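You operate a simulated robot arm through the tools that you are given. There is no shell and no other tool. Be economical: measure what you need, move in short steps, check, and stop when the job is done.

You run a simulated robot arm. Do the job below in one go: nothing can be reset, and whatever is moved stays where it is left.

## Task
Put one of the bulb boxes from the top of the work bench on the clear end of the island bench. Then put two of the foam blocks from the top of the work bench on the green tile. Then pull the lid of the blue box open. Keep to this order. Set down upright: bulb box.

The check looks at the end state, three seconds after you hand in, the way a careful person would. Anything else that was tipped, shoved, dropped, spilled or broken makes it a failure. A push-on lid holds only when it is set on centred and level and pressed home; a screw cap is set on level and turned clockwise until tight.

## Robot
A 7-joint arm with a two-finger gripper on a trunk, on a base that drives. Base frame: it is fixed to the floor where the robot stands at the start and does not move with it; the origin is under the middle of the robot, x ahead of it, y to its left, z up; the surface under the hand at the start is at about z = 860. Lengths are in mm, angles in degrees, forces in N, time in s.
With the tool pointing down near the work surface it reaches from about 320 to 760 mm from the robot's upright axis, wherever it stands. Its first joint turns from -166.0 to 166.0 degrees. Places, roughly: clear end of the island bench [-1300, -100, 800]; foam block (5x6x3 cm) [1000, -200, 900]; lid of the blue box [500, -600, 900]. Payload 1.71 kg.
The tool frame sits at the grasp point between the pads (the TCP): z along the fingers, y along the line on which they close. The tips reach 20 mm beyond it. Largest opening 96 mm; the body of the gripper starts 113 mm behind the TCP.
Orientation is told as [roll, pitch, yaw] about the base's x, y, z axes, in that order, counted from this pose: with the fingers straight down and closing along the base's y, the tool's x points along the base's -x, its y along +y and its z along -z.

## Interface
- The arm moves only by the tool play_rows. Its argument "targets" is a list of rows, each a list of 7 numbers: the shift along the tool's x, y, z in mm, then the turn, a rotation vector about the tool's x, y, z in degrees, then the finger opening in mm, from 0 to 96. In form: [[dx, dy, dz, rx, ry, rz, claw], ...]. A call has 1 to 8 rows; each row shifts and turns the commanded pose from where the row before left it, along the tool's axes as they then stand. Rows are played at 5 a second. More than 50 mm and 8.6 degrees between two rows, or a gripper value outside its range, and nothing of the call is played. A pose out of reach is approached as far as the arm can. The call stops where the force on the tool passes 40 N (or 10 N more than at its start, if that is more) or the arm is blocked; 0.2 s more then pass. Each finger travels about 153 mm/s and halts on what it meets, pressing with about 33 N; the grip force reading is that of the motor and also rises with nothing between the fingers. The clock runs only during rows and for 0.2 s after the last one: add rows that do not move to give the fingers time. It gives the time, the measured TCP pose, the force on the tool (base axes), the opening and the grip force at its end, in the units of the frame above (readings bear some noise), with the torque about the TCP (base axes, N m) and any sound that the robot's microphone picked up.
- Cameras (640 x 400 px; columns grow to the right, rows downward): "scene" is now at [38.8, 124.4, 1719.9]; the picture's right is [-0.40, -0.91, 0.01], its down [-0.71, 0.31, -0.63] and it looks along [0.57, -0.26, -0.78] (base axes); focal length 288 px, centre (320, 200). "wrist" rides on the gripper at [66, 14, -145] in the tool frame; the picture's right is [-0.21, 0.98, 0.00], its down [-0.88, -0.18, -0.44] and it looks along [-0.43, -0.09, 0.90] (tool axes); focal length 275 px, centre (320, 200). There is no depth. A picture from a camera that has moved, and an enlarged one, comes with that camera's place and axes in the base frame and with its lens.
- get_image(camera): a new picture of that camera. No time passes.
- move_column(by): slides the trunk up (or, below 0, down) by that many mm; the arm and the scene camera ride with it, the base frame stays. It gives what a move gives, with no picture.
- steer(legs): drives the robot by 1 to 6 legs, each [ahead, turn to the left] in mm and degrees, along the robot's own axes; the way and the turn of a leg run together, so that a leg with both is an arc; at most 1500 mm and 180 degrees a leg. The arm and the cameras ride along, it lands a little off, and it stops where it bumps. It gives what a move gives.
- head_to(pan, tilt): turns the head with the scene camera to pan (to the left, within 155 degrees either way) and tilt (down, from -29 to 69), counted from straight ahead of the robot. It gives what a move gives.
- inspect(camera, box): a new picture of the part [left, top, right, bottom] of that camera's present view, enlarged. No time passes.
- finish_job(): hands the job in; it is judged then, once.

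Work in short steps. Places have to be worked out from the pictures, the camera data and where the tool is seen: move nearer, look again, correct. Check each grasp and each placing, and mend what went wrong. You have 165 turns and 128 pictures in all, those below and enlarged ones among them. Open the gripper and draw the arm clear of the work before you hand the job in, unless the task says otherwise.

The tools are called after ">>>" as a command line: name --pt "numbers of a row" for each row, then --argument value for the rest, lists and objects as JSON in quotes. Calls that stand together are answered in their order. play_rows: Moves the arm, as the interface text tells. Its arguments: {"type":"object","properties":{"targets":{"type":"array"}},"required":["targets"]} The other tools are called the same way: move_column (by) slides the trunk up or down; steer (legs) drives the base; head_to (pan, tilt) turns the head that bears the scene camera; get_image (camera) takes a picture; inspect (camera, box) takes an enlarged picture of a part of a camera's view; finish_job () hands the job in.

At the start:

```text
clock: 0.0
ee_pos: [439.5, -99.2, 1224.2]
tcp_rot: [0.0, -0.1, 0.1]
contact_force: [0.7, -0.2, 0.9]
ft_torque: [-0.01, 0.0, 0.04]
opening: 95.9
finger_force: 0.0
trunk travel left (down, up): [-325.0, 61.0]
robot x, y, heading: [2.4, 5.6, 0.0]
head pan, tilt: [-23.8, 50.2]
```

scene: 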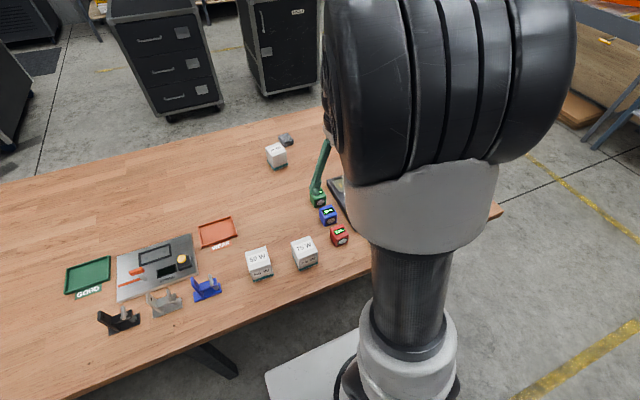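
wrist: 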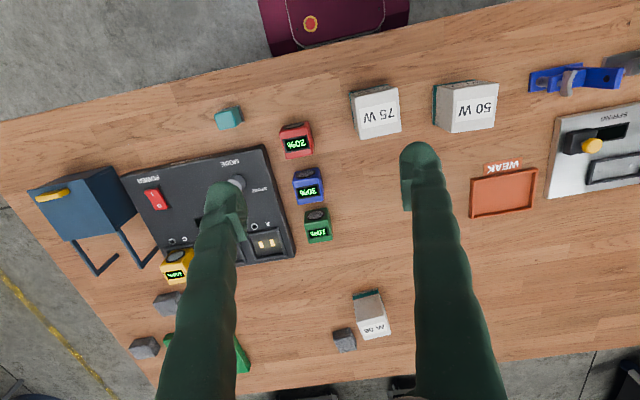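

I'll look around first: the scene camera at the right part of the bench and then behind toward the island bench.

>>> head_to --pan -50 --tilt 45

>>> get_image --camera "scene"

>>> head_to --pan 150 --tilt 35

>>> get_image --camera "scene"

>>> inspect --camera "wrist" --box '[0, 140, 400, 400]'

```text
clock: 0.9
ee_pos: [420.9, -99.4, 1229.3]
tcp_rot: [0.2, -0.8, 0.1]
contact_force: [-0.5, -0.4, 0.4]
ft_torque: [0.01, 0.02, 0.01]
opening: 96.0
finger_force: 0.1
trunk travel left (down, up): [-325.0, 61.0]
robot x, y, heading: [2.9, -2.2, -0.2]
head pan, tilt: [-50.0, 45.0]
```

```text
125 pictures are left
camera scene: at [22.3, 93.3, 1727.4], right [-0.77, -0.64, 0.01], down [-0.47, 0.54, -0.7], along [0.44, -0.54, -0.71], focal length 288 px, centre (320, 200)
```

scene: 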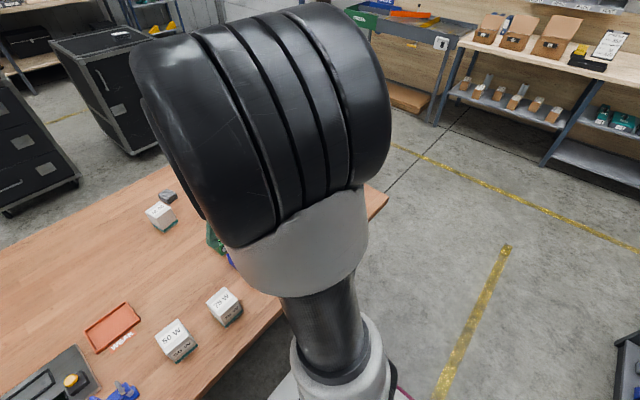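

```text
clock: 3.8
ee_pos: [421.5, -100.8, 1229.6]
tcp_rot: [0.1, -0.8, 0.1]
contact_force: [-0.3, -0.7, -0.1]
ft_torque: [-0.01, 0.0, -0.01]
opening: 96.0
finger_force: 0.0
trunk travel left (down, up): [-325.0, 61.0]
robot x, y, heading: [1.1, -0.6, 0.2]
head pan, tilt: [150.0, 35.0]
```

```text
124 pictures are left
camera scene: at [-107.4, 199.5, 1744.3], right [0.5, 0.87, -0.01], down [0.48, -0.29, -0.83], along [-0.72, 0.41, -0.56], focal length 288 px, centre (320, 200)
```

scene: 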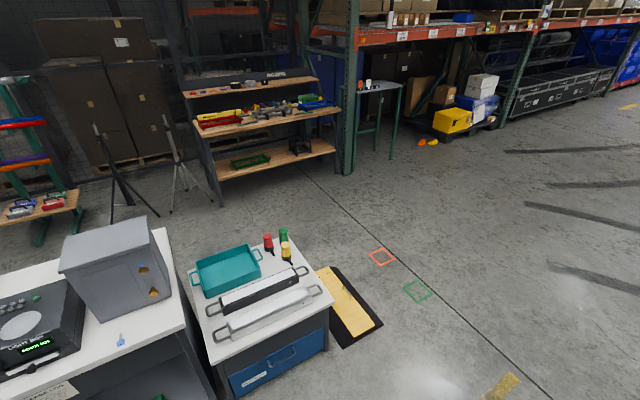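

```text
1.54 times, centred on (200, 270) of wrist
camera zoom: at [353.2, -86.3, 1375.2], right [0.2, 0.98, 0.01], down [0.87, -0.18, 0.46], along [0.45, -0.09, -0.89], focal length 424 px, centre (505, 92)
```

zoom: 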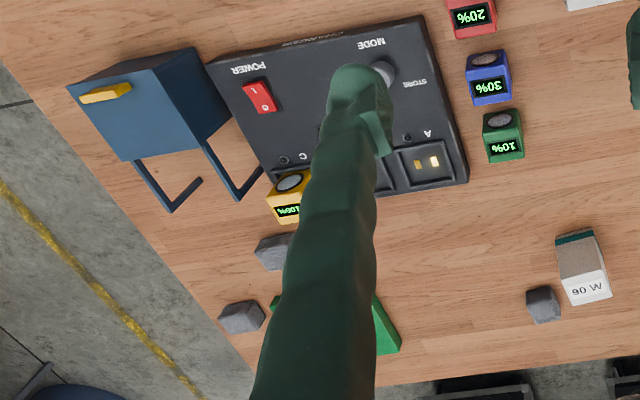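

Behind the robot, the island bench spans more to the other side; I look that way too.

>>> head_to --pan -153 --tilt 35

>>> get_image --camera "scene"

```text
clock: 8.0
ee_pos: [420.7, -100.0, 1229.9]
tcp_rot: [0.0, -0.8, 0.0]
contact_force: [-0.1, 0.0, 0.4]
ft_torque: [-0.01, 0.01, -0.01]
opening: 96.1
finger_force: 0.1
trunk travel left (down, up): [-325.0, 61.0]
robot x, y, heading: [2.3, -3.0, -0.2]
head pan, tilt: [-153.0, 35.0]
```

```text
122 pictures are left
camera scene: at [-109.6, 115.4, 1744.4], right [-0.45, 0.89, 0.01], down [0.5, 0.26, -0.83], along [-0.74, -0.37, -0.56], focal length 288 px, centre (320, 200)
```

scene: 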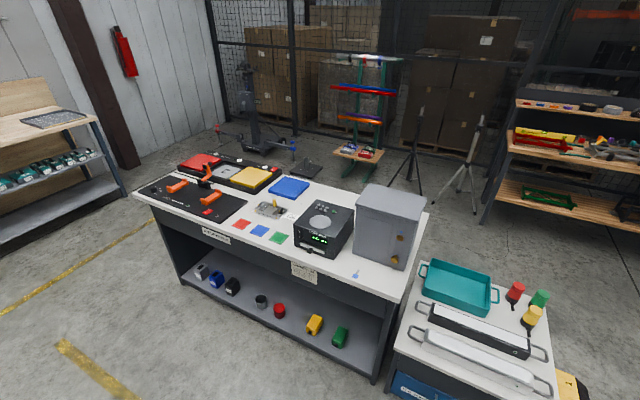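

I zoom on the island bench to find its clear end.

>>> inspect --camera "scene" --box '[120, 140, 440, 340]'

```text
2.00 times, centred on (280, 240) of scene
camera zoom: at [-109.6, 115.4, 1744.4], right [-0.45, 0.89, 0.01], down [0.5, 0.26, -0.83], along [-0.74, -0.37, -0.56], focal length 577 px, centre (400, 120)
```

zoom: 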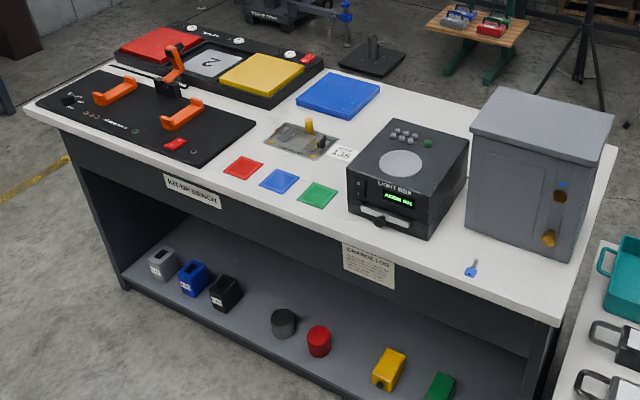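

The white "kit-up" bench behind looks like the island bench; I'll examine its end later. The 75 W box I judge at about (455,-15), top z≈930; I move above it and look closer.

>>> play_rows --pt "-8 22 38 0 0 0 96" --pt "-8 22 38 0 0 0 96" --pt "-8 22 38 0 0 0 96" --pt "-9 21 36 0 0 0 96" --pt "0 0 0 0 0 0 96"

>>> get_image --camera "wrist"

```text
clock: 9.2
ee_pos: [455.0, -13.1, 1079.3]
tcp_rot: [0.0, -1.0, -0.1]
contact_force: [-1.0, -0.5, 0.6]
ft_torque: [0.02, -0.01, 0.01]
opening: 95.8
finger_force: 0.0
trunk travel left (down, up): [-325.0, 61.0]
robot x, y, heading: [-0.1, -0.7, 0.1]
head pan, tilt: [-153.0, 35.0]
```

```text
120 pictures are left
camera wrist: at [386.7, 2.0, 1224.5], right [0.21, 0.98, 0.0], down [0.87, -0.18, 0.46], along [0.45, -0.09, -0.89], focal length 275 px, centre (320, 200)
```

wrist: 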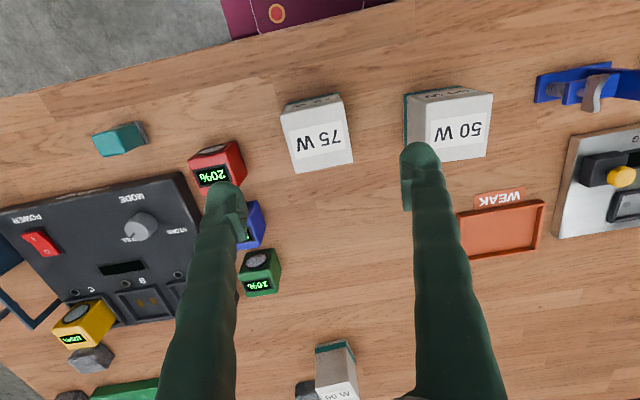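

The 75 W box top spans about x 425–497, y −49…17, barely rotated. I descend over it centred at (461,-16) to TCP z≈898 with fingers open, stopping midway.

>>> play_rows --pt "-6 -3 40 0 0 0 96" --pt "0 0 40 0 0 0 96" --pt "0 0 20 0 0 0 96" --pt "0 0 0 0 0 0 96"

>>> get_image --camera "wrist"

```text
clock: 10.2
ee_pos: [461.4, -14.6, 979.4]
tcp_rot: [0.0, -0.9, 0.0]
contact_force: [-0.5, -0.5, -0.7]
ft_torque: [0.03, -0.01, 0.01]
opening: 95.9
finger_force: 0.1
trunk travel left (down, up): [-325.0, 61.0]
robot x, y, heading: [-1.8, 0.3, 0.1]
head pan, tilt: [-153.0, 35.0]
```

```text
119 pictures are left
camera wrist: at [393.0, -0.2, 1125.4], right [0.2, 0.98, 0.0], down [0.87, -0.18, 0.46], along [0.45, -0.09, -0.89], focal length 275 px, centre (320, 200)
```

wrist: 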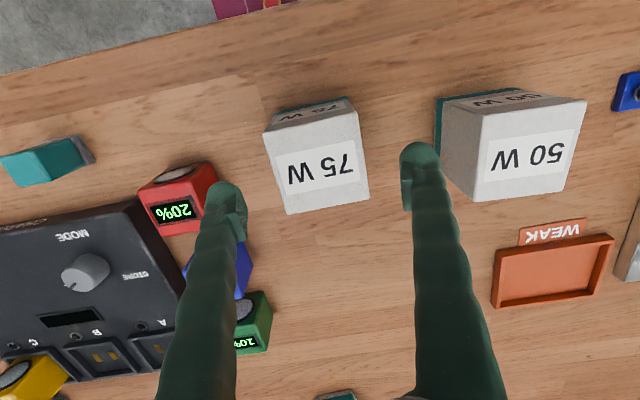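

Aligned well (box centre ≈(458,-13), fingers straddle it). I descend 78 mm, then close.

>>> play_rows --pt "2 1 30 0 0 0 96" --pt "0 0 30 0 0 0 96" --pt "0 0 18 0 0 0 96" --pt "0 0 0 0 0 0 96" --pt "0 0 0 0 0 0 60" --pt "0 0 0 0 0 0 50" --pt "0 0 0 0 0 0 50"

>>> get_image --camera "wrist"

```text
clock: 11.8
ee_pos: [460.9, -14.1, 902.1]
tcp_rot: [0.0, -0.9, 0.0]
contact_force: [0.4, 0.3, 0.3]
ft_torque: [-0.02, 0.0, -0.03]
opening: 71.9
finger_force: 33.0
trunk travel left (down, up): [-325.0, 61.0]
robot x, y, heading: [-1.0, -1.0, -0.3]
head pan, tilt: [-153.0, 35.0]
```

```text
118 pictures are left
camera wrist: at [393.1, 0.2, 1047.5], right [0.2, 0.98, 0.0], down [0.87, -0.18, 0.46], along [0.45, -0.09, -0.89], focal length 275 px, centre (320, 200)
```

wrist: 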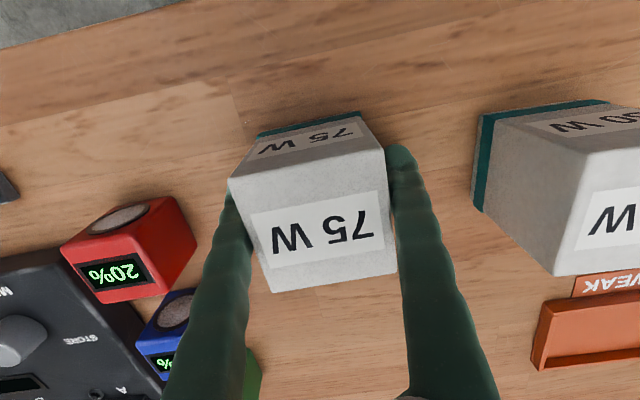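

Grip is good (72 mm, 33 N). I lift the box straight up.

>>> play_rows --pt "0 0 -20 0 0 0 50" --pt "0 0 -40 0 0 0 50" --pt "0 0 -45 0 0 0 50" --pt "0 0 -45 0 0 0 50" --pt "0 0 -45 0 0 0 50" --pt "0 0 -45 0 0 0 50" --pt "0 0 0 0 0 0 50"

>>> get_image --camera "wrist"

```text
clock: 13.4
ee_pos: [458.6, -15.4, 1143.8]
tcp_rot: [0.0, -0.9, 0.1]
contact_force: [0.5, 0.5, -1.9]
ft_torque: [0.0, -0.01, -0.02]
opening: 71.9
finger_force: 33.4
trunk travel left (down, up): [-325.0, 61.0]
robot x, y, heading: [-1.8, 2.9, 0.2]
head pan, tilt: [-153.0, 35.0]
```

```text
117 pictures are left
camera wrist: at [391.4, -0.4, 1289.7], right [0.21, 0.98, 0.0], down [0.87, -0.18, 0.46], along [0.45, -0.09, -0.89], focal length 275 px, centre (320, 200)
```

wrist: 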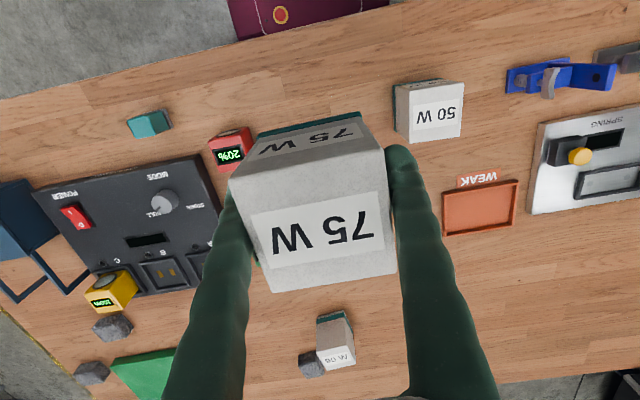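

The box hangs securely, its bottom ~42 mm below the TCP. I back off from the work bench and turn around to view the island bench.

>>> steer --legs '[[-150, 0], [0, 90]]'

>>> head_to --pan 90 --tilt 35

>>> get_image --camera "scene"

```text
clock: 19.4
ee_pos: [-141.8, 458.7, 1144.5]
tcp_rot: [0.2, -0.8, 90.8]
contact_force: [-0.3, 0.0, -0.7]
ft_torque: [0.02, -0.03, -0.03]
opening: 71.7
finger_force: 33.4
trunk travel left (down, up): [-325.0, 61.0]
robot x, y, heading: [-142.7, -2.2, 91.0]
head pan, tilt: [-153.0, 35.0]
```

```text
clock: 22.8
ee_pos: [-141.3, 440.7, 1150.6]
tcp_rot: [0.0, -1.6, 90.8]
contact_force: [-0.4, 0.0, -1.2]
ft_torque: [0.0, 0.01, 0.04]
opening: 72.0
finger_force: 32.8
trunk travel left (down, up): [-325.0, 61.0]
robot x, y, heading: [-142.0, 0.5, 90.7]
head pan, tilt: [90.0, 35.0]
```

```text
116 pictures are left
camera scene: at [-386.7, -33.6, 1743.1], right [-0.01, 1.0, -0.02], down [0.57, -0.01, -0.82], along [-0.82, -0.02, -0.57], focal length 288 px, centre (320, 200)
```

scene: 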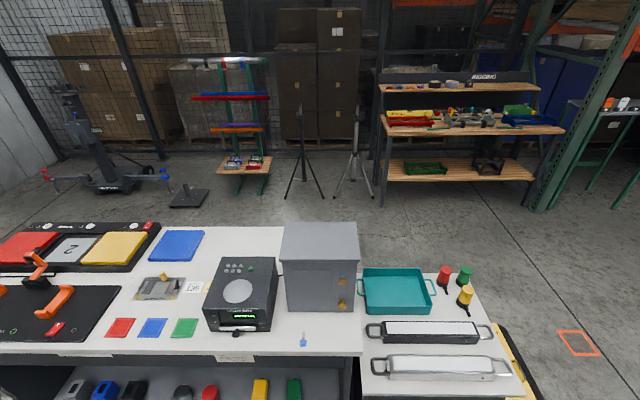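

The clear part is the end of the white bench behind the grey cabinet and light box (about x −1200…−1500, y −450…70), best reached from the far side. I look ahead along +y to check the way round.

>>> head_to --pan 20 --tilt 25

>>> get_image --camera "scene"

```text
clock: 24.2
ee_pos: [-142.3, 441.4, 1150.3]
tcp_rot: [0.1, -1.7, 90.8]
contact_force: [-0.1, -0.1, -1.4]
ft_torque: [-0.03, 0.03, -0.01]
opening: 71.9
finger_force: 33.2
trunk travel left (down, up): [-325.0, 61.0]
robot x, y, heading: [-148.0, 1.6, 90.7]
head pan, tilt: [20.0, 25.0]
```

```text
115 pictures are left
camera scene: at [-331.5, 54.0, 1757.4], right [0.93, 0.36, -0.01], down [0.15, -0.41, -0.9], along [-0.32, 0.84, -0.44], focal length 288 px, centre (320, 200)
```

scene: 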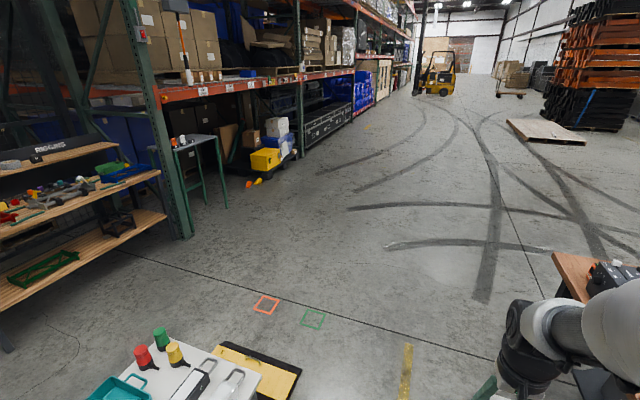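

The lane at y≈1650 is free. I drive there, turn to −x, and go part way.

>>> steer --legs '[[1500, 0], [130, 0], [0, 89.5], [1200, 0]]'

>>> get_image --camera "scene"

```text
clock: 43.5
ee_pos: [-1760.5, 1673.9, 1150.6]
tcp_rot: [0.1, -1.7, 177.8]
contact_force: [0.5, -1.1, -1.1]
ft_torque: [-0.01, 0.01, -0.02]
opening: 71.8
finger_force: 32.9
trunk travel left (down, up): [-325.0, 61.0]
robot x, y, heading: [-1318.3, 1649.2, 177.6]
head pan, tilt: [20.0, 25.0]
```

```text
114 pictures are left
camera scene: at [-1383.7, 1465.8, 1757.4], right [-0.3, 0.95, -0.01], down [0.42, 0.13, -0.9], along [-0.86, -0.28, -0.44], focal length 288 px, centre (320, 200)
```

scene: 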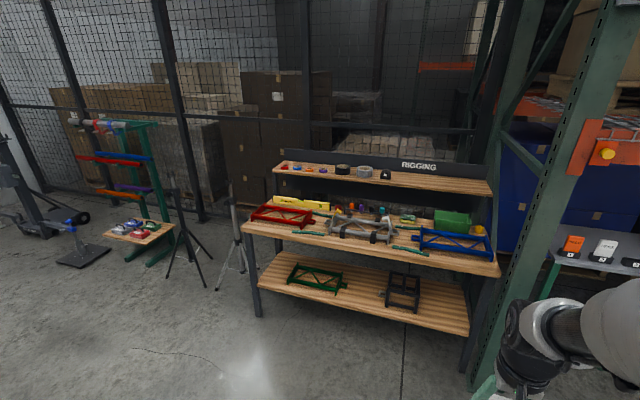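

Shelf fronts are near x≈−2720, so I go to x≈−1950, turn to −y and drive to y≈−130.

>>> steer --legs '[[640, 0], [0, 92.4], [1000, 0]]'

>>> get_image --camera "scene"

```text
clock: 57.1
ee_pos: [-1897.8, 232.8, 1157.0]
tcp_rot: [0.1, -2.6, -87.7]
contact_force: [-0.6, -1.1, -0.6]
ft_torque: [0.03, -0.02, 0.01]
opening: 71.7
finger_force: 32.8
trunk travel left (down, up): [-325.0, 61.0]
robot x, y, heading: [-1906.1, 661.0, -87.8]
head pan, tilt: [20.0, 25.0]
```

```text
113 pictures are left
camera scene: at [-1717.4, 609.5, 1757.4], right [-0.93, -0.38, -0.01], down [-0.16, 0.41, -0.9], along [0.34, -0.83, -0.44], focal length 288 px, centre (320, 200)
```

scene: 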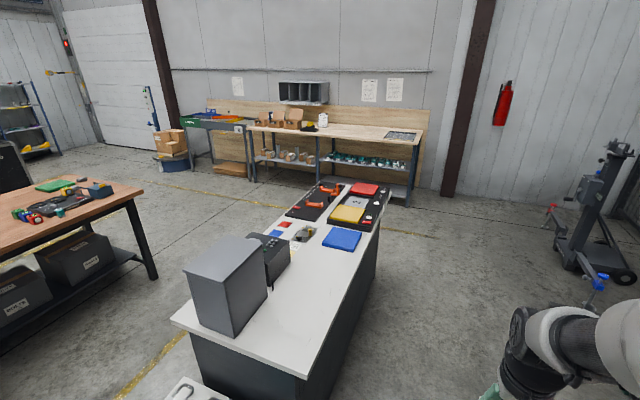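

The clear end is plainly visible: x≈−1140…−1490, y≈45…−400. I drive on to y≈−150 and turn to face the bench.

>>> steer --legs '[[810, 0], [0, 88]]'

>>> get_image --camera "wrist"

>>> head_to --pan 15 --tilt 50

>>> get_image --camera "scene"

```text
clock: 66.2
ee_pos: [-1470.6, -168.3, 1163.4]
tcp_rot: [0.1, -3.6, -0.6]
contact_force: [0.1, 1.2, -0.9]
ft_torque: [-0.01, 0.0, -0.02]
opening: 72.1
finger_force: 33.2
trunk travel left (down, up): [-325.0, 61.0]
robot x, y, heading: [-1879.4, -160.8, -0.9]
head pan, tilt: [20.0, 25.0]
```

```text
112 pictures are left
camera wrist: at [-1544.3, -153.4, 1305.3], right [0.22, 0.98, 0.01], down [0.85, -0.2, 0.5], along [0.49, -0.1, -0.87], focal length 275 px, centre (320, 200)
```

wrist: 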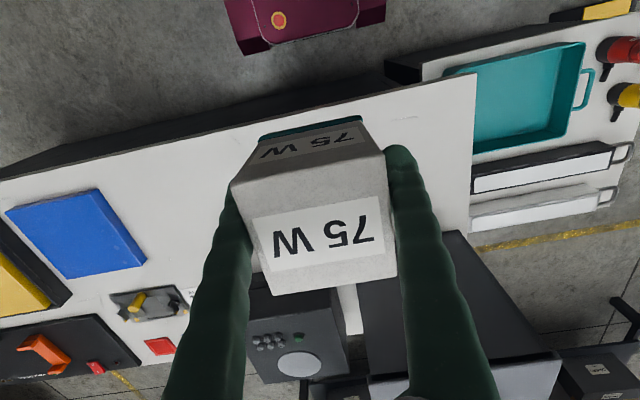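

```text
clock: 67.1
ee_pos: [-1487.2, -167.7, 1168.3]
tcp_rot: [0.1, -4.3, -0.6]
contact_force: [0.4, 0.2, -0.8]
ft_torque: [-0.01, 0.03, 0.02]
opening: 72.0
finger_force: 33.3
trunk travel left (down, up): [-325.0, 61.0]
robot x, y, heading: [-1878.2, -162.2, -0.5]
head pan, tilt: [15.0, 50.0]
```

```text
111 pictures are left
camera scene: at [-1831.1, 16.1, 1720.2], right [0.25, -0.97, 0.0], down [-0.75, -0.19, -0.63], along [0.61, 0.16, -0.78], focal length 288 px, centre (320, 200)
```

scene: 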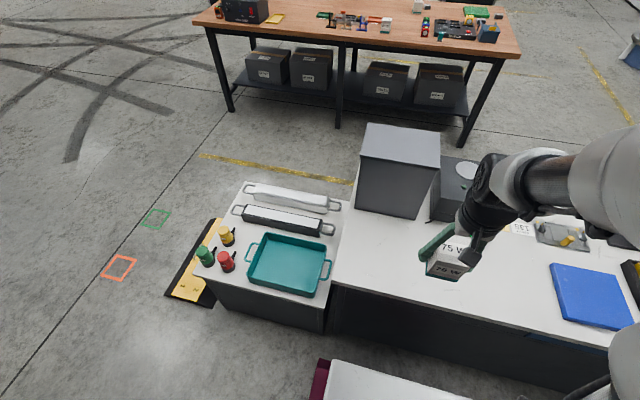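

Tool pitch has drifted to −4.3°; I level it back to the pick-up pitch (−0.9), then move over the clear area to (−1335,−155) and lower to about z 900.

>>> play_rows --pt "0 0 0 0 3.4 0 50" --pt "-50 4 0 0 0 0 50" --pt "-50 4 0 0 0 0 50" --pt "-50 4 0 0 0 0 50" --pt "0 0 45 0 0 0 50" --pt "0 0 45 0 0 0 50" --pt "0 0 45 0 0 0 50" --pt "0 0 0 0 0 0 50"

>>> get_image --camera "scene"

>>> get_image --camera "wrist"

```text
refused: row 2 steps farther than a row can; nothing moved
```

```text
110 pictures are left
camera scene: at [-1831.1, 16.1, 1720.2], right [0.25, -0.97, 0.0], down [-0.75, -0.19, -0.63], along [0.61, 0.16, -0.78], focal length 288 px, centre (320, 200)
```

scene: 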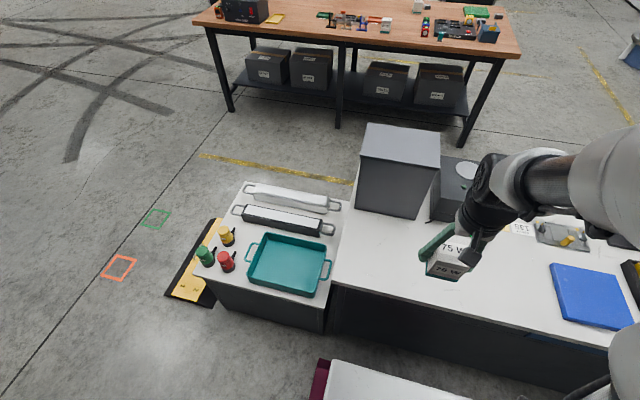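

```text
109 pictures are left
camera wrist: at [-1564.0, -153.3, 1309.9], right [0.22, 0.98, 0.02], down [0.84, -0.2, 0.51], along [0.5, -0.1, -0.86], focal length 275 px, centre (320, 200)
```

wrist: 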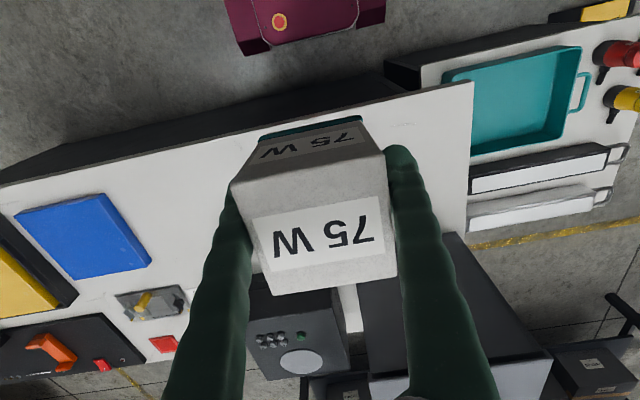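

Step was slightly over the limit; same motion with smaller steps.

>>> play_rows --pt "0 0 0 0 3.4 0 50" --pt "-45 4 0 0 0 0 50" --pt "-45 4 0 0 0 0 50" --pt "-45 4 0 0 0 0 50" --pt "-20 0 40 0 0 0 50" --pt "0 0 45 0 0 0 50" --pt "0 0 45 0 0 0 50" --pt "0 0 0 0 0 0 50"

>>> get_image --camera "scene"

>>> get_image --camera "wrist"

```text
clock: 68.9
ee_pos: [-1331.3, -157.9, 1044.4]
tcp_rot: [0.1, -1.0, -0.8]
contact_force: [-1.2, 0.3, -0.3]
ft_torque: [0.01, -0.01, -0.02]
opening: 72.3
finger_force: 32.9
trunk travel left (down, up): [-325.0, 61.0]
robot x, y, heading: [-1876.0, -155.7, -0.4]
head pan, tilt: [15.0, 50.0]
```

```text
108 pictures are left
camera scene: at [-1832.1, 16.1, 1720.2], right [0.25, -0.97, 0.0], down [-0.75, -0.19, -0.63], along [0.61, 0.16, -0.78], focal length 288 px, centre (320, 200)
```

scene: 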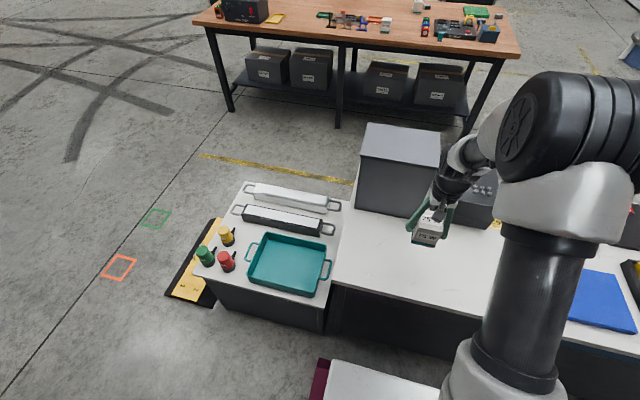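

```text
107 pictures are left
camera wrist: at [-1398.7, -143.8, 1189.6], right [0.22, 0.98, 0.01], down [0.87, -0.2, 0.46], along [0.45, -0.1, -0.89], focal length 275 px, centre (320, 200)
```

wrist: 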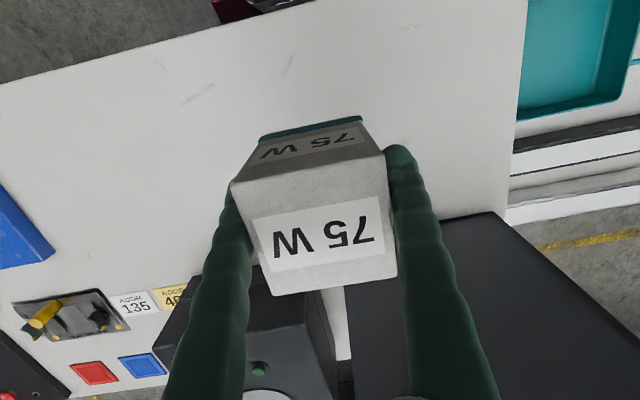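

Cabinet back face is at x≈−1108, leaving ample room. I lower further to TCP≈880, then in small steps.

>>> play_rows --pt "0 0 40 0 0 0 50" --pt "0 0 40 0 0 0 50" --pt "0 0 40 0 0 0 50" --pt "0 0 30 0 0 0 50" --pt "0 0 0 0 0 0 50"

>>> get_image --camera "wrist"

>>> inspect --camera "scene" --box '[340, 160, 500, 300]'

```text
clock: 70.1
ee_pos: [-1328.4, -158.4, 892.4]
tcp_rot: [0.1, -1.0, -0.7]
contact_force: [-0.6, 0.2, -1.0]
ft_torque: [-0.05, -0.04, 0.04]
opening: 71.8
finger_force: 32.7
trunk travel left (down, up): [-325.0, 61.0]
robot x, y, heading: [-1877.1, -160.9, -0.6]
head pan, tilt: [15.0, 50.0]
```

```text
106 pictures are left
camera wrist: at [-1396.4, -143.3, 1037.7], right [0.22, 0.98, 0.0], down [0.87, -0.2, 0.46], along [0.45, -0.1, -0.89], focal length 275 px, centre (320, 200)
```

wrist: 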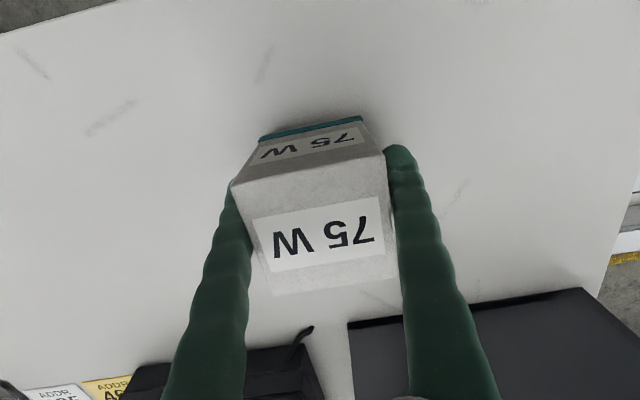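

```text
2.86 times, centred on (420, 230) of scene
camera zoom: at [-1831.6, 16.2, 1720.2], right [0.25, -0.97, 0.0], down [-0.75, -0.19, -0.63], along [0.61, 0.16, -0.78], focal length 824 px, centre (34, 114)
```

zoom: 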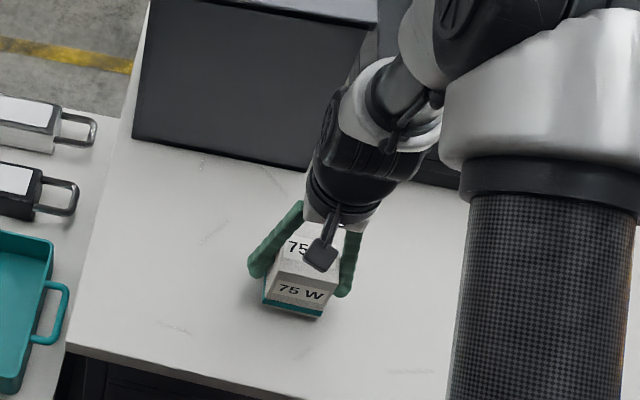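

Nearly down. I lower in small steps to feel the surface, expected near TCP z≈842.

>>> play_rows --pt "0 0 15 0 0 0 50" --pt "0 0 12 0 0 0 50" --pt "0 0 8 0 0 0 50" --pt "0 0 5 0 0 0 50" --pt "0 0 3 0 0 0 50" --pt "0 0 0 0 0 0 50"

```text
clock: 70.7
ee_pos: [-1336.9, -157.9, 881.4]
tcp_rot: [0.0, -2.2, -0.7]
contact_force: [0.4, 0.5, -1.7]
ft_torque: [0.0, 0.02, 0.0]
opening: 71.9
finger_force: 32.9
trunk travel left (down, up): [-325.0, 61.0]
robot x, y, heading: [-1875.7, -157.9, -0.8]
head pan, tilt: [15.0, 50.0]
stopped in row 2: the force on the tool passed its limit at 45 N (the readings are from after the stop); the commanded pose is now the measured one
```

A 45 N stop at z≈881: either the surface is at ~840 or something else touched. I look.

>>> get_image --camera "wrist"

>>> inspect --camera "scene" --box '[340, 160, 500, 300]'

```text
104 pictures are left
camera wrist: at [-1408.3, -142.4, 1025.0], right [0.22, 0.98, 0.01], down [0.86, -0.2, 0.48], along [0.47, -0.1, -0.88], focal length 275 px, centre (320, 200)
```

wrist: 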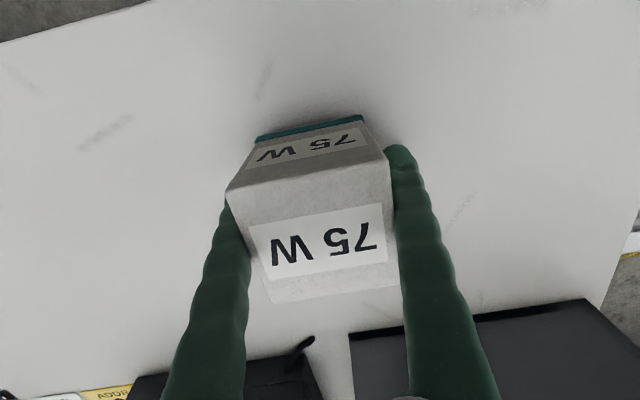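

```text
2.86 times, centred on (420, 230) of scene
camera zoom: at [-1829.7, 16.3, 1719.8], right [0.25, -0.97, 0.0], down [-0.75, -0.19, -0.63], along [0.61, 0.16, -0.78], focal length 824 px, centre (34, 114)
```

zoom: 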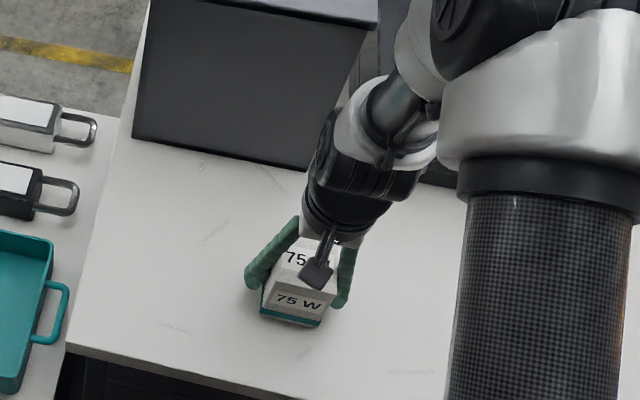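

It looks like the box bottom has met the surface (surface ≈840). I relevel by 1.2° and lower a few mm gently to seat it.

>>> play_rows --pt "0 0 0 0 1.2 0 50" --pt "0 0 1 0 0 0 50" --pt "0 0 1 0 0 0 50" --pt "0 0 1 0 0 0 50" --pt "0 0 0 0 0 0 50"

```text
clock: 71.9
ee_pos: [-1338.3, -158.2, 879.0]
tcp_rot: [0.2, -1.2, -0.8]
contact_force: [-0.2, -0.5, -2.0]
ft_torque: [0.01, -0.01, 0.03]
opening: 71.9
finger_force: 33.5
trunk travel left (down, up): [-325.0, 61.0]
robot x, y, heading: [-1874.6, -159.6, -0.7]
head pan, tilt: [15.0, 50.0]
```

No contact yet; I continue downward in small steps.

>>> play_rows --pt "0 0 2 0 0 0 50" --pt "0 0 2 0 0 0 50" --pt "0 0 2 0 0 0 50" --pt "0 0 2 0 0 0 50" --pt "0 0 0 0 0 0 50"

```text
clock: 72.8
ee_pos: [-1348.9, -156.8, 882.3]
tcp_rot: [0.1, -2.2, -0.7]
contact_force: [0.1, -0.2, -0.7]
ft_torque: [0.06, 0.01, 0.02]
opening: 72.2
finger_force: 33.1
trunk travel left (down, up): [-325.0, 61.0]
robot x, y, heading: [-1878.7, -160.2, -0.9]
head pan, tilt: [15.0, 50.0]
stopped in row 4: the force on the tool passed its limit at 44 N (the readings are from after the stop); the commanded pose is now the measured one
```

After each stop the arm springs back ~6 mm; contact seems at TCP z≈873–875. I relevel and approach it gently.

>>> play_rows --pt "0 0 0 0 1.2 0 50" --pt "0 0 2 0 0 0 50" --pt "0 0 2 0 0 0 50" --pt "0 0 1 0 0 0 50" --pt "0 0 1 0 0 0 50" --pt "0 0 0 0 0 0 50"

>>> play_rows --pt "0 0 1 0 0 0 50" --pt "0 0 0 0 0 0 50"

```text
clock: 74.2
ee_pos: [-1347.7, -157.8, 876.2]
tcp_rot: [0.1, -1.2, -0.7]
contact_force: [-1.3, -0.5, 4.2]
ft_torque: [-0.09, -0.14, -0.03]
opening: 72.0
finger_force: 32.8
trunk travel left (down, up): [-325.0, 61.0]
robot x, y, heading: [-1879.8, -158.9, -0.6]
head pan, tilt: [15.0, 50.0]
```

```text
clock: 74.8
ee_pos: [-1348.2, -157.0, 875.7]
tcp_rot: [0.1, -1.2, -0.7]
contact_force: [-3.0, 0.2, 16.0]
ft_torque: [-0.05, -0.4, -0.01]
opening: 72.2
finger_force: 33.4
trunk travel left (down, up): [-325.0, 61.0]
robot x, y, heading: [-1878.3, -159.5, -0.6]
head pan, tilt: [15.0, 50.0]
```

Contact felt (16 N, at the +x edge). I tilt back 1° to flatten, then open slowly.

>>> play_rows --pt "0 0 0 0 -1 0 50" --pt "0 0 0 0 0 0 50" --pt "0 0 0 0 0 0 74" --pt "0 0 0 0 0 0 82" --pt "0 0 0 0 0 0 94" --pt "0 0 0 0 0 0 94"

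>>> get_image --camera "wrist"

```text
clock: 76.2
ee_pos: [-1348.2, -157.0, 875.6]
tcp_rot: [0.0, -2.0, -0.8]
contact_force: [-0.6, 0.9, -1.0]
ft_torque: [0.01, -0.01, -0.02]
opening: 94.0
finger_force: 0.0
trunk travel left (down, up): [-325.0, 61.0]
robot x, y, heading: [-1876.4, -156.5, -0.7]
head pan, tilt: [15.0, 50.0]
```

```text
102 pictures are left
camera wrist: at [-1418.3, -142.6, 1018.6], right [0.22, 0.98, 0.01], down [0.86, -0.2, 0.48], along [0.47, -0.1, -0.88], focal length 275 px, centre (320, 200)
```

wrist: 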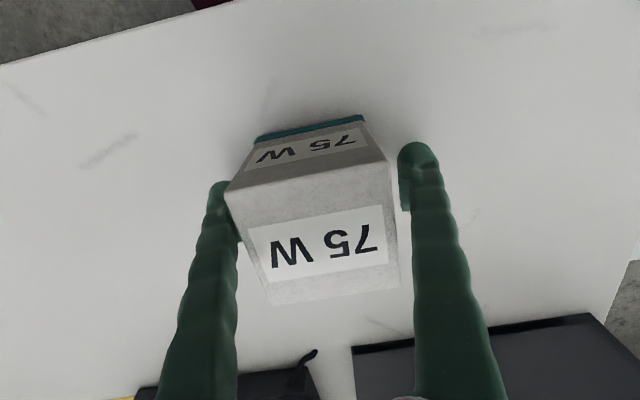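

Released and standing. I raise the hand straight up and check.

>>> play_rows --pt "0 0 -20 0 0 0 96" --pt "0 0 -40 0 0 0 96" --pt "0 0 -45 0 0 0 96" --pt "0 0 -45 0 0 0 96" --pt "0 0 -45 0 0 0 96" --pt "0 0 -45 0 0 0 96" --pt "0 0 0 0 0 0 96"

>>> get_image --camera "wrist"

>>> inspect --camera "scene" --box '[320, 140, 520, 300]'

```text
clock: 77.8
ee_pos: [-1358.1, -159.7, 1114.7]
tcp_rot: [0.2, -2.0, -0.8]
contact_force: [0.7, -0.2, 0.2]
ft_torque: [-0.01, 0.0, 0.02]
opening: 96.0
finger_force: 0.0
trunk travel left (down, up): [-325.0, 61.0]
robot x, y, heading: [-1879.8, -158.4, -0.7]
head pan, tilt: [15.0, 50.0]
```

```text
101 pictures are left
camera wrist: at [-1426.4, -144.6, 1258.6], right [0.22, 0.98, 0.01], down [0.86, -0.2, 0.47], along [0.46, -0.1, -0.88], focal length 275 px, centre (320, 200)
```

wrist: 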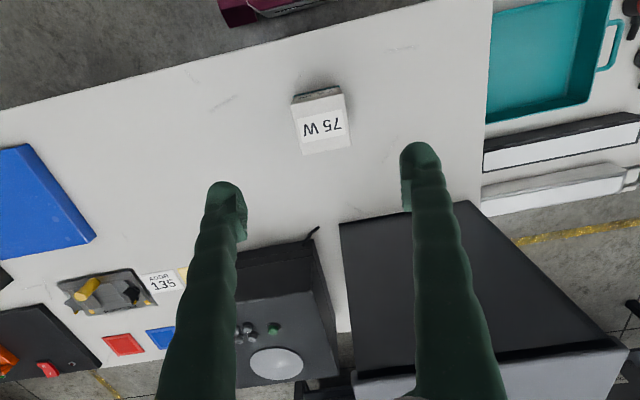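

```text
2.50 times, centred on (420, 220) of scene
camera zoom: at [-1830.5, 16.1, 1720.0], right [0.25, -0.97, 0.0], down [-0.75, -0.19, -0.63], along [0.61, 0.16, -0.78], focal length 721 px, centre (70, 150)
```

zoom: 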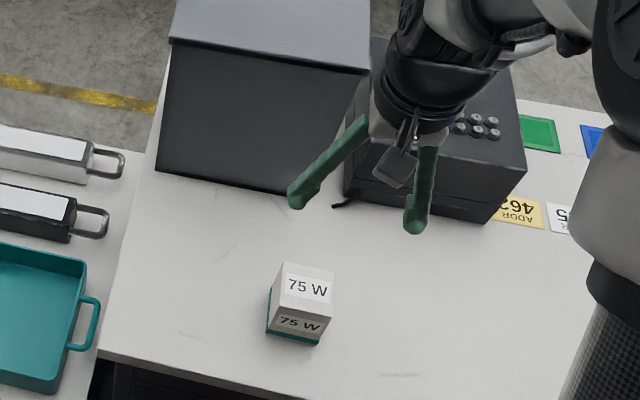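

The 75 W box stands upright on the clear end. Next, foam blocks: I'll approach the work bench from its right (−y) end via the lane at y≈−2100. Turn right and look that way first.

>>> steer --legs '[[-60, 0], [0, -89]]'

>>> head_to --pan 30 --tilt 25

>>> get_image --camera "scene"

```text
clock: 83.4
ee_pos: [-1934.0, -678.9, 1114.4]
tcp_rot: [0.2, -2.1, -90.4]
contact_force: [0.0, -1.0, -0.8]
ft_torque: [0.04, -0.02, -0.01]
opening: 96.2
finger_force: 0.0
trunk travel left (down, up): [-325.0, 61.0]
robot x, y, heading: [-1928.3, -161.8, -90.7]
head pan, tilt: [15.0, 50.0]
```

```text
clock: 84.3
ee_pos: [-1934.3, -661.7, 1122.5]
tcp_rot: [0.1, -2.9, -90.4]
contact_force: [-1.1, -0.3, -0.3]
ft_torque: [0.03, 0.0, -0.02]
opening: 96.1
finger_force: 0.1
trunk travel left (down, up): [-325.0, 61.0]
robot x, y, heading: [-1928.2, -161.3, -90.3]
head pan, tilt: [30.0, 25.0]
```

```text
99 pictures are left
camera scene: at [-1728.4, -209.3, 1757.4], right [-0.87, -0.49, -0.01], down [-0.21, 0.38, -0.9], along [0.45, -0.78, -0.44], focal length 288 px, centre (320, 200)
```

scene: 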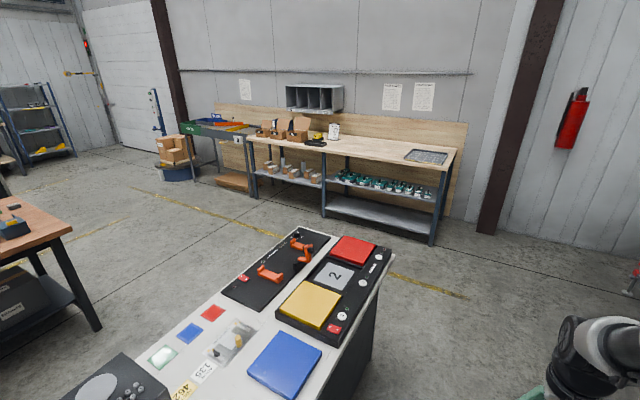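

The lane between the island's end (y≈−1500) and wall bench (y≈−2950) is free. I drive to y≈−2150, turn and head +x.

>>> steer --legs '[[1500, 0], [490, 0], [0, 90.3], [1500, 0]]'

>>> head_to --pan 30 --tilt 30

>>> get_image --camera "scene"

```text
clock: 107.0
ee_pos: [38.3, -2210.3, 1121.8]
tcp_rot: [0.1, -2.8, -1.2]
contact_force: [0.8, 0.1, 0.2]
ft_torque: [-0.02, 0.03, 0.01]
opening: 95.9
finger_force: 0.1
trunk travel left (down, up): [-325.0, 61.0]
robot x, y, heading: [-467.3, -2198.0, -1.1]
head pan, tilt: [30.0, 25.0]
```

```text
clock: 107.7
ee_pos: [19.0, -2211.2, 1131.1]
tcp_rot: [0.0, -3.9, -1.2]
contact_force: [-0.2, 0.3, 0.3]
ft_torque: [-0.01, -0.04, 0.04]
opening: 96.0
finger_force: 0.0
trunk travel left (down, up): [-325.0, 61.0]
robot x, y, heading: [-468.2, -2198.8, -1.2]
head pan, tilt: [30.0, 30.0]
```

```text
98 pictures are left
camera scene: at [-415.6, -1999.3, 1749.6], right [0.48, -0.88, -0.01], down [-0.45, -0.24, -0.86], along [0.75, 0.42, -0.51], focal length 288 px, centre (320, 200)
```

scene: 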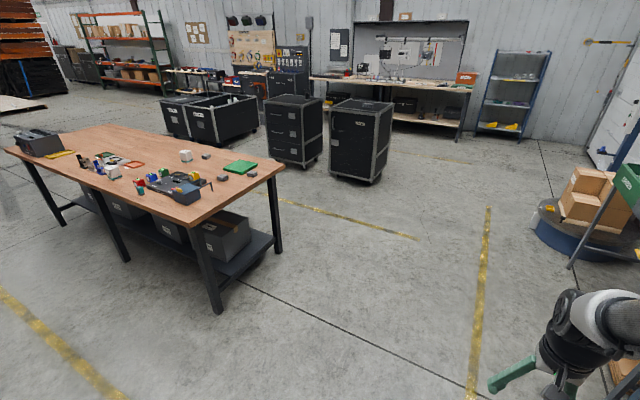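

Good overview; I zoom on the table end to see blocks, tile and blue box.

>>> inspect --camera "scene" --box '[100, 130, 300, 240]'

```text
3.20 times, centred on (200, 185) of scene
camera zoom: at [-415.6, -1999.3, 1749.6], right [0.48, -0.88, -0.01], down [-0.45, -0.24, -0.86], along [0.75, 0.42, -0.51], focal length 922 px, centre (704, 248)
```

zoom: 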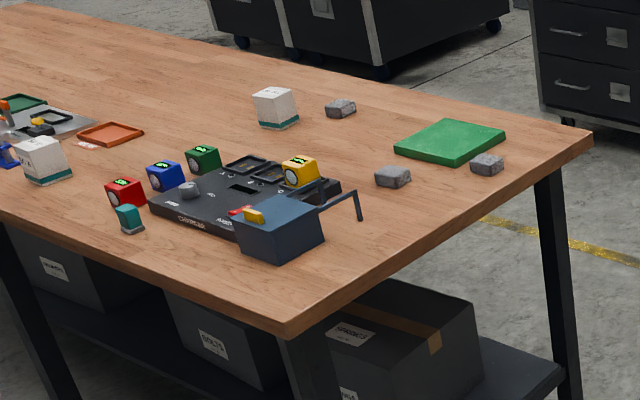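

Three grey blocks and a raised green tile are seen; the blue box stands next to the black panel. I drive to the table's right end (robot ≈(930,−1230), facing +y).

>>> steer --legs '[[1400, 0], [0, 91], [800, 0]]'

>>> get_image --camera "wrist"

>>> head_to --pan 15 --tilt 45

>>> get_image --camera "scene"

```text
clock: 123.9
ee_pos: [944.0, -951.7, 1129.1]
tcp_rot: [0.1, -3.7, 90.6]
contact_force: [-0.1, -0.8, 0.0]
ft_torque: [-0.01, 0.06, -0.01]
opening: 96.0
finger_force: 0.1
trunk travel left (down, up): [-325.0, 61.0]
robot x, y, heading: [942.1, -1438.0, 90.4]
head pan, tilt: [30.0, 30.0]
```

```text
96 pictures are left
camera wrist: at [930.9, -1026.0, 1271.2], right [-0.98, 0.2, 0.01], down [0.18, 0.85, 0.5], along [0.09, 0.49, -0.87], focal length 275 px, centre (320, 200)
```

wrist: 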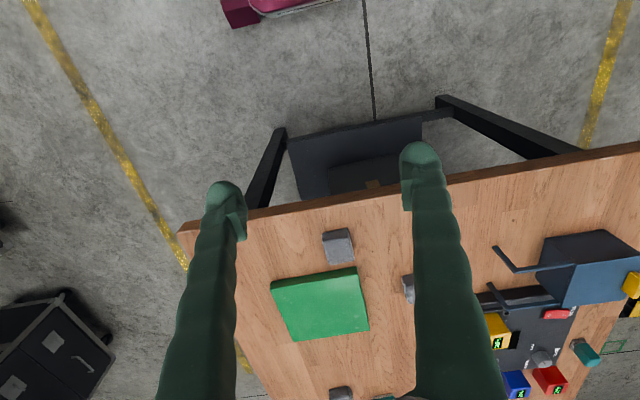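

```text
clock: 124.7
ee_pos: [943.4, -970.6, 1136.9]
tcp_rot: [0.1, -4.8, 90.5]
contact_force: [0.5, -0.6, 0.2]
ft_torque: [0.03, -0.02, 0.03]
opening: 96.3
finger_force: 0.1
trunk travel left (down, up): [-325.0, 61.0]
robot x, y, heading: [947.4, -1437.1, 90.5]
head pan, tilt: [15.0, 45.0]
```

```text
95 pictures are left
camera scene: at [769.8, -1393.1, 1727.1], right [0.96, 0.27, 0.0], down [0.19, -0.69, -0.7], along [-0.19, 0.67, -0.72], focal length 288 px, centre (320, 200)
```

scene: 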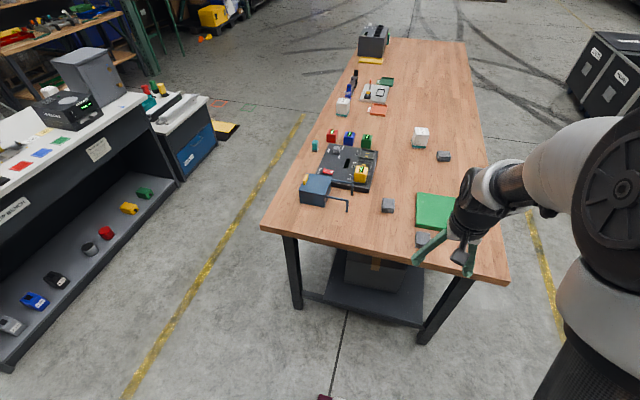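

Estimates: block B ≈(958,−713), block A ≈(839,−583), tile ≈ x 935–1112, y −640…−442. I move 210 mm nearer and then level the tool over block B.

>>> steer --legs '[[210, 0]]'

>>> play_rows --pt "0 0 0 0 4.8 0 96" --pt "0 0 40 0 0 0 96" --pt "0 0 40 0 0 0 96" --pt "0 0 0 0 0 0 96"

>>> get_image --camera "wrist"

```text
clock: 126.4
ee_pos: [943.0, -775.6, 1144.5]
tcp_rot: [0.2, -5.5, 90.4]
contact_force: [-0.7, 1.0, 0.3]
ft_torque: [-0.13, -0.01, -0.01]
opening: 96.0
finger_force: 0.1
trunk travel left (down, up): [-325.0, 61.0]
robot x, y, heading: [944.8, -1225.9, 90.4]
head pan, tilt: [15.0, 45.0]
```

```text
clock: 127.4
ee_pos: [942.3, -757.3, 1057.9]
tcp_rot: [0.1, 0.1, 90.5]
contact_force: [-0.3, -0.8, -0.1]
ft_torque: [0.0, 0.0, 0.0]
opening: 95.8
finger_force: 0.0
trunk travel left (down, up): [-325.0, 61.0]
robot x, y, heading: [944.1, -1227.6, 90.4]
head pan, tilt: [15.0, 45.0]
```

```text
94 pictures are left
camera wrist: at [929.8, -822.5, 1203.8], right [-0.98, 0.2, 0.0], down [0.18, 0.88, 0.44], along [0.09, 0.43, -0.9], focal length 275 px, centre (320, 200)
```

wrist: 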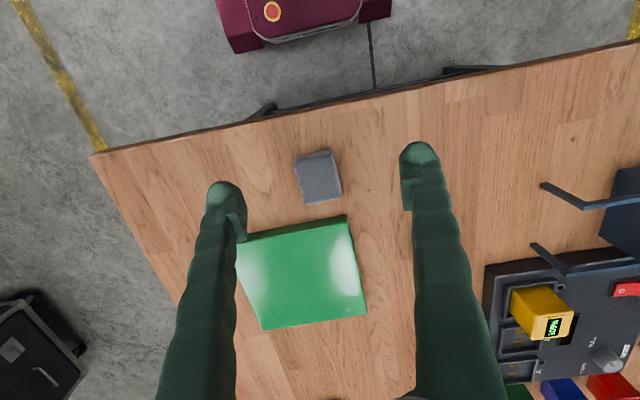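

Block B is aligned with the gripper, centre ≈(957,−702), ~50 mm wide along x. I move over it and down to z≈940, then check.

>>> play_rows --pt "-27 -7 30 0 0 0 90" --pt "-28 -8 30 0 0 0 90" --pt "0 0 40 0 0 0 90" --pt "0 0 18 0 0 0 90" --pt "0 0 0 0 0 0 90"

>>> get_image --camera "wrist"

```text
clock: 128.6
ee_pos: [956.6, -699.4, 935.8]
tcp_rot: [0.0, 0.4, 90.4]
contact_force: [-0.3, -0.3, -0.4]
ft_torque: [0.0, -0.04, -0.05]
opening: 90.2
finger_force: 0.1
trunk travel left (down, up): [-325.0, 61.0]
robot x, y, heading: [943.2, -1229.9, 90.5]
head pan, tilt: [15.0, 45.0]
```

```text
93 pictures are left
camera wrist: at [943.6, -763.3, 1082.5], right [-0.98, 0.2, 0.0], down [0.18, 0.88, 0.44], along [0.09, 0.43, -0.9], focal length 275 px, centre (320, 200)
```

wrist: 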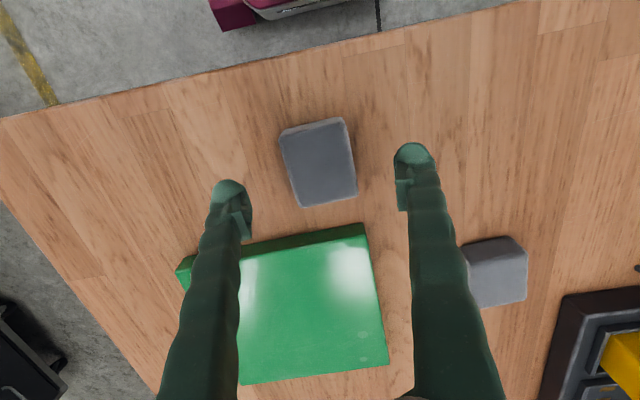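

Centred at (957,−701). I descend to z≈886 and close.

>>> play_rows --pt "0 0 30 0 0 0 90" --pt "0 0 18 0 0 0 90" --pt "0 0 0 0 0 0 70" --pt "0 0 0 0 0 0 44" --pt "0 0 0 0 0 0 40" --pt "0 0 0 0 0 0 40"

>>> play_rows --pt "0 0 -30 0 0 0 40" --pt "0 0 -45 0 0 0 40" --pt "0 0 0 0 0 0 40"

>>> get_image --camera "wrist"

```text
clock: 130.0
ee_pos: [956.8, -699.8, 888.1]
tcp_rot: [0.0, 0.4, 90.5]
contact_force: [-0.3, 0.7, 1.0]
ft_torque: [0.05, 0.06, -0.04]
opening: 47.1
finger_force: 32.6
trunk travel left (down, up): [-325.0, 61.0]
robot x, y, heading: [941.3, -1226.0, 90.4]
head pan, tilt: [15.0, 45.0]
```

```text
clock: 130.8
ee_pos: [957.3, -700.2, 963.0]
tcp_rot: [0.0, 0.5, 90.6]
contact_force: [-0.3, -0.9, 0.7]
ft_torque: [-0.04, 0.01, 0.01]
opening: 47.1
finger_force: 33.1
trunk travel left (down, up): [-325.0, 61.0]
robot x, y, heading: [950.8, -1227.0, 90.7]
head pan, tilt: [15.0, 45.0]
```

```text
92 pictures are left
camera wrist: at [945.0, -764.2, 1110.0], right [-0.98, 0.2, 0.0], down [0.18, 0.88, 0.44], along [0.09, 0.43, -0.9], focal length 275 px, centre (320, 200)
```

wrist: 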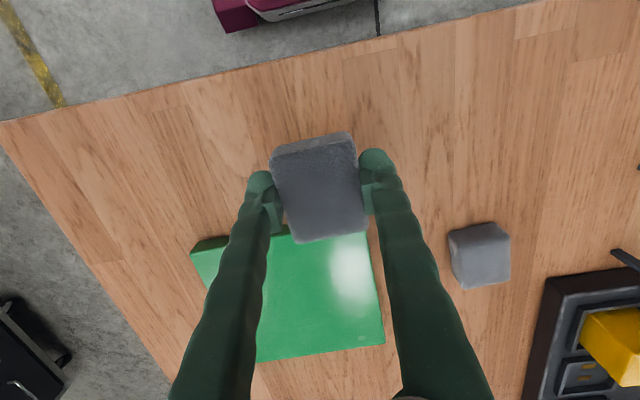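

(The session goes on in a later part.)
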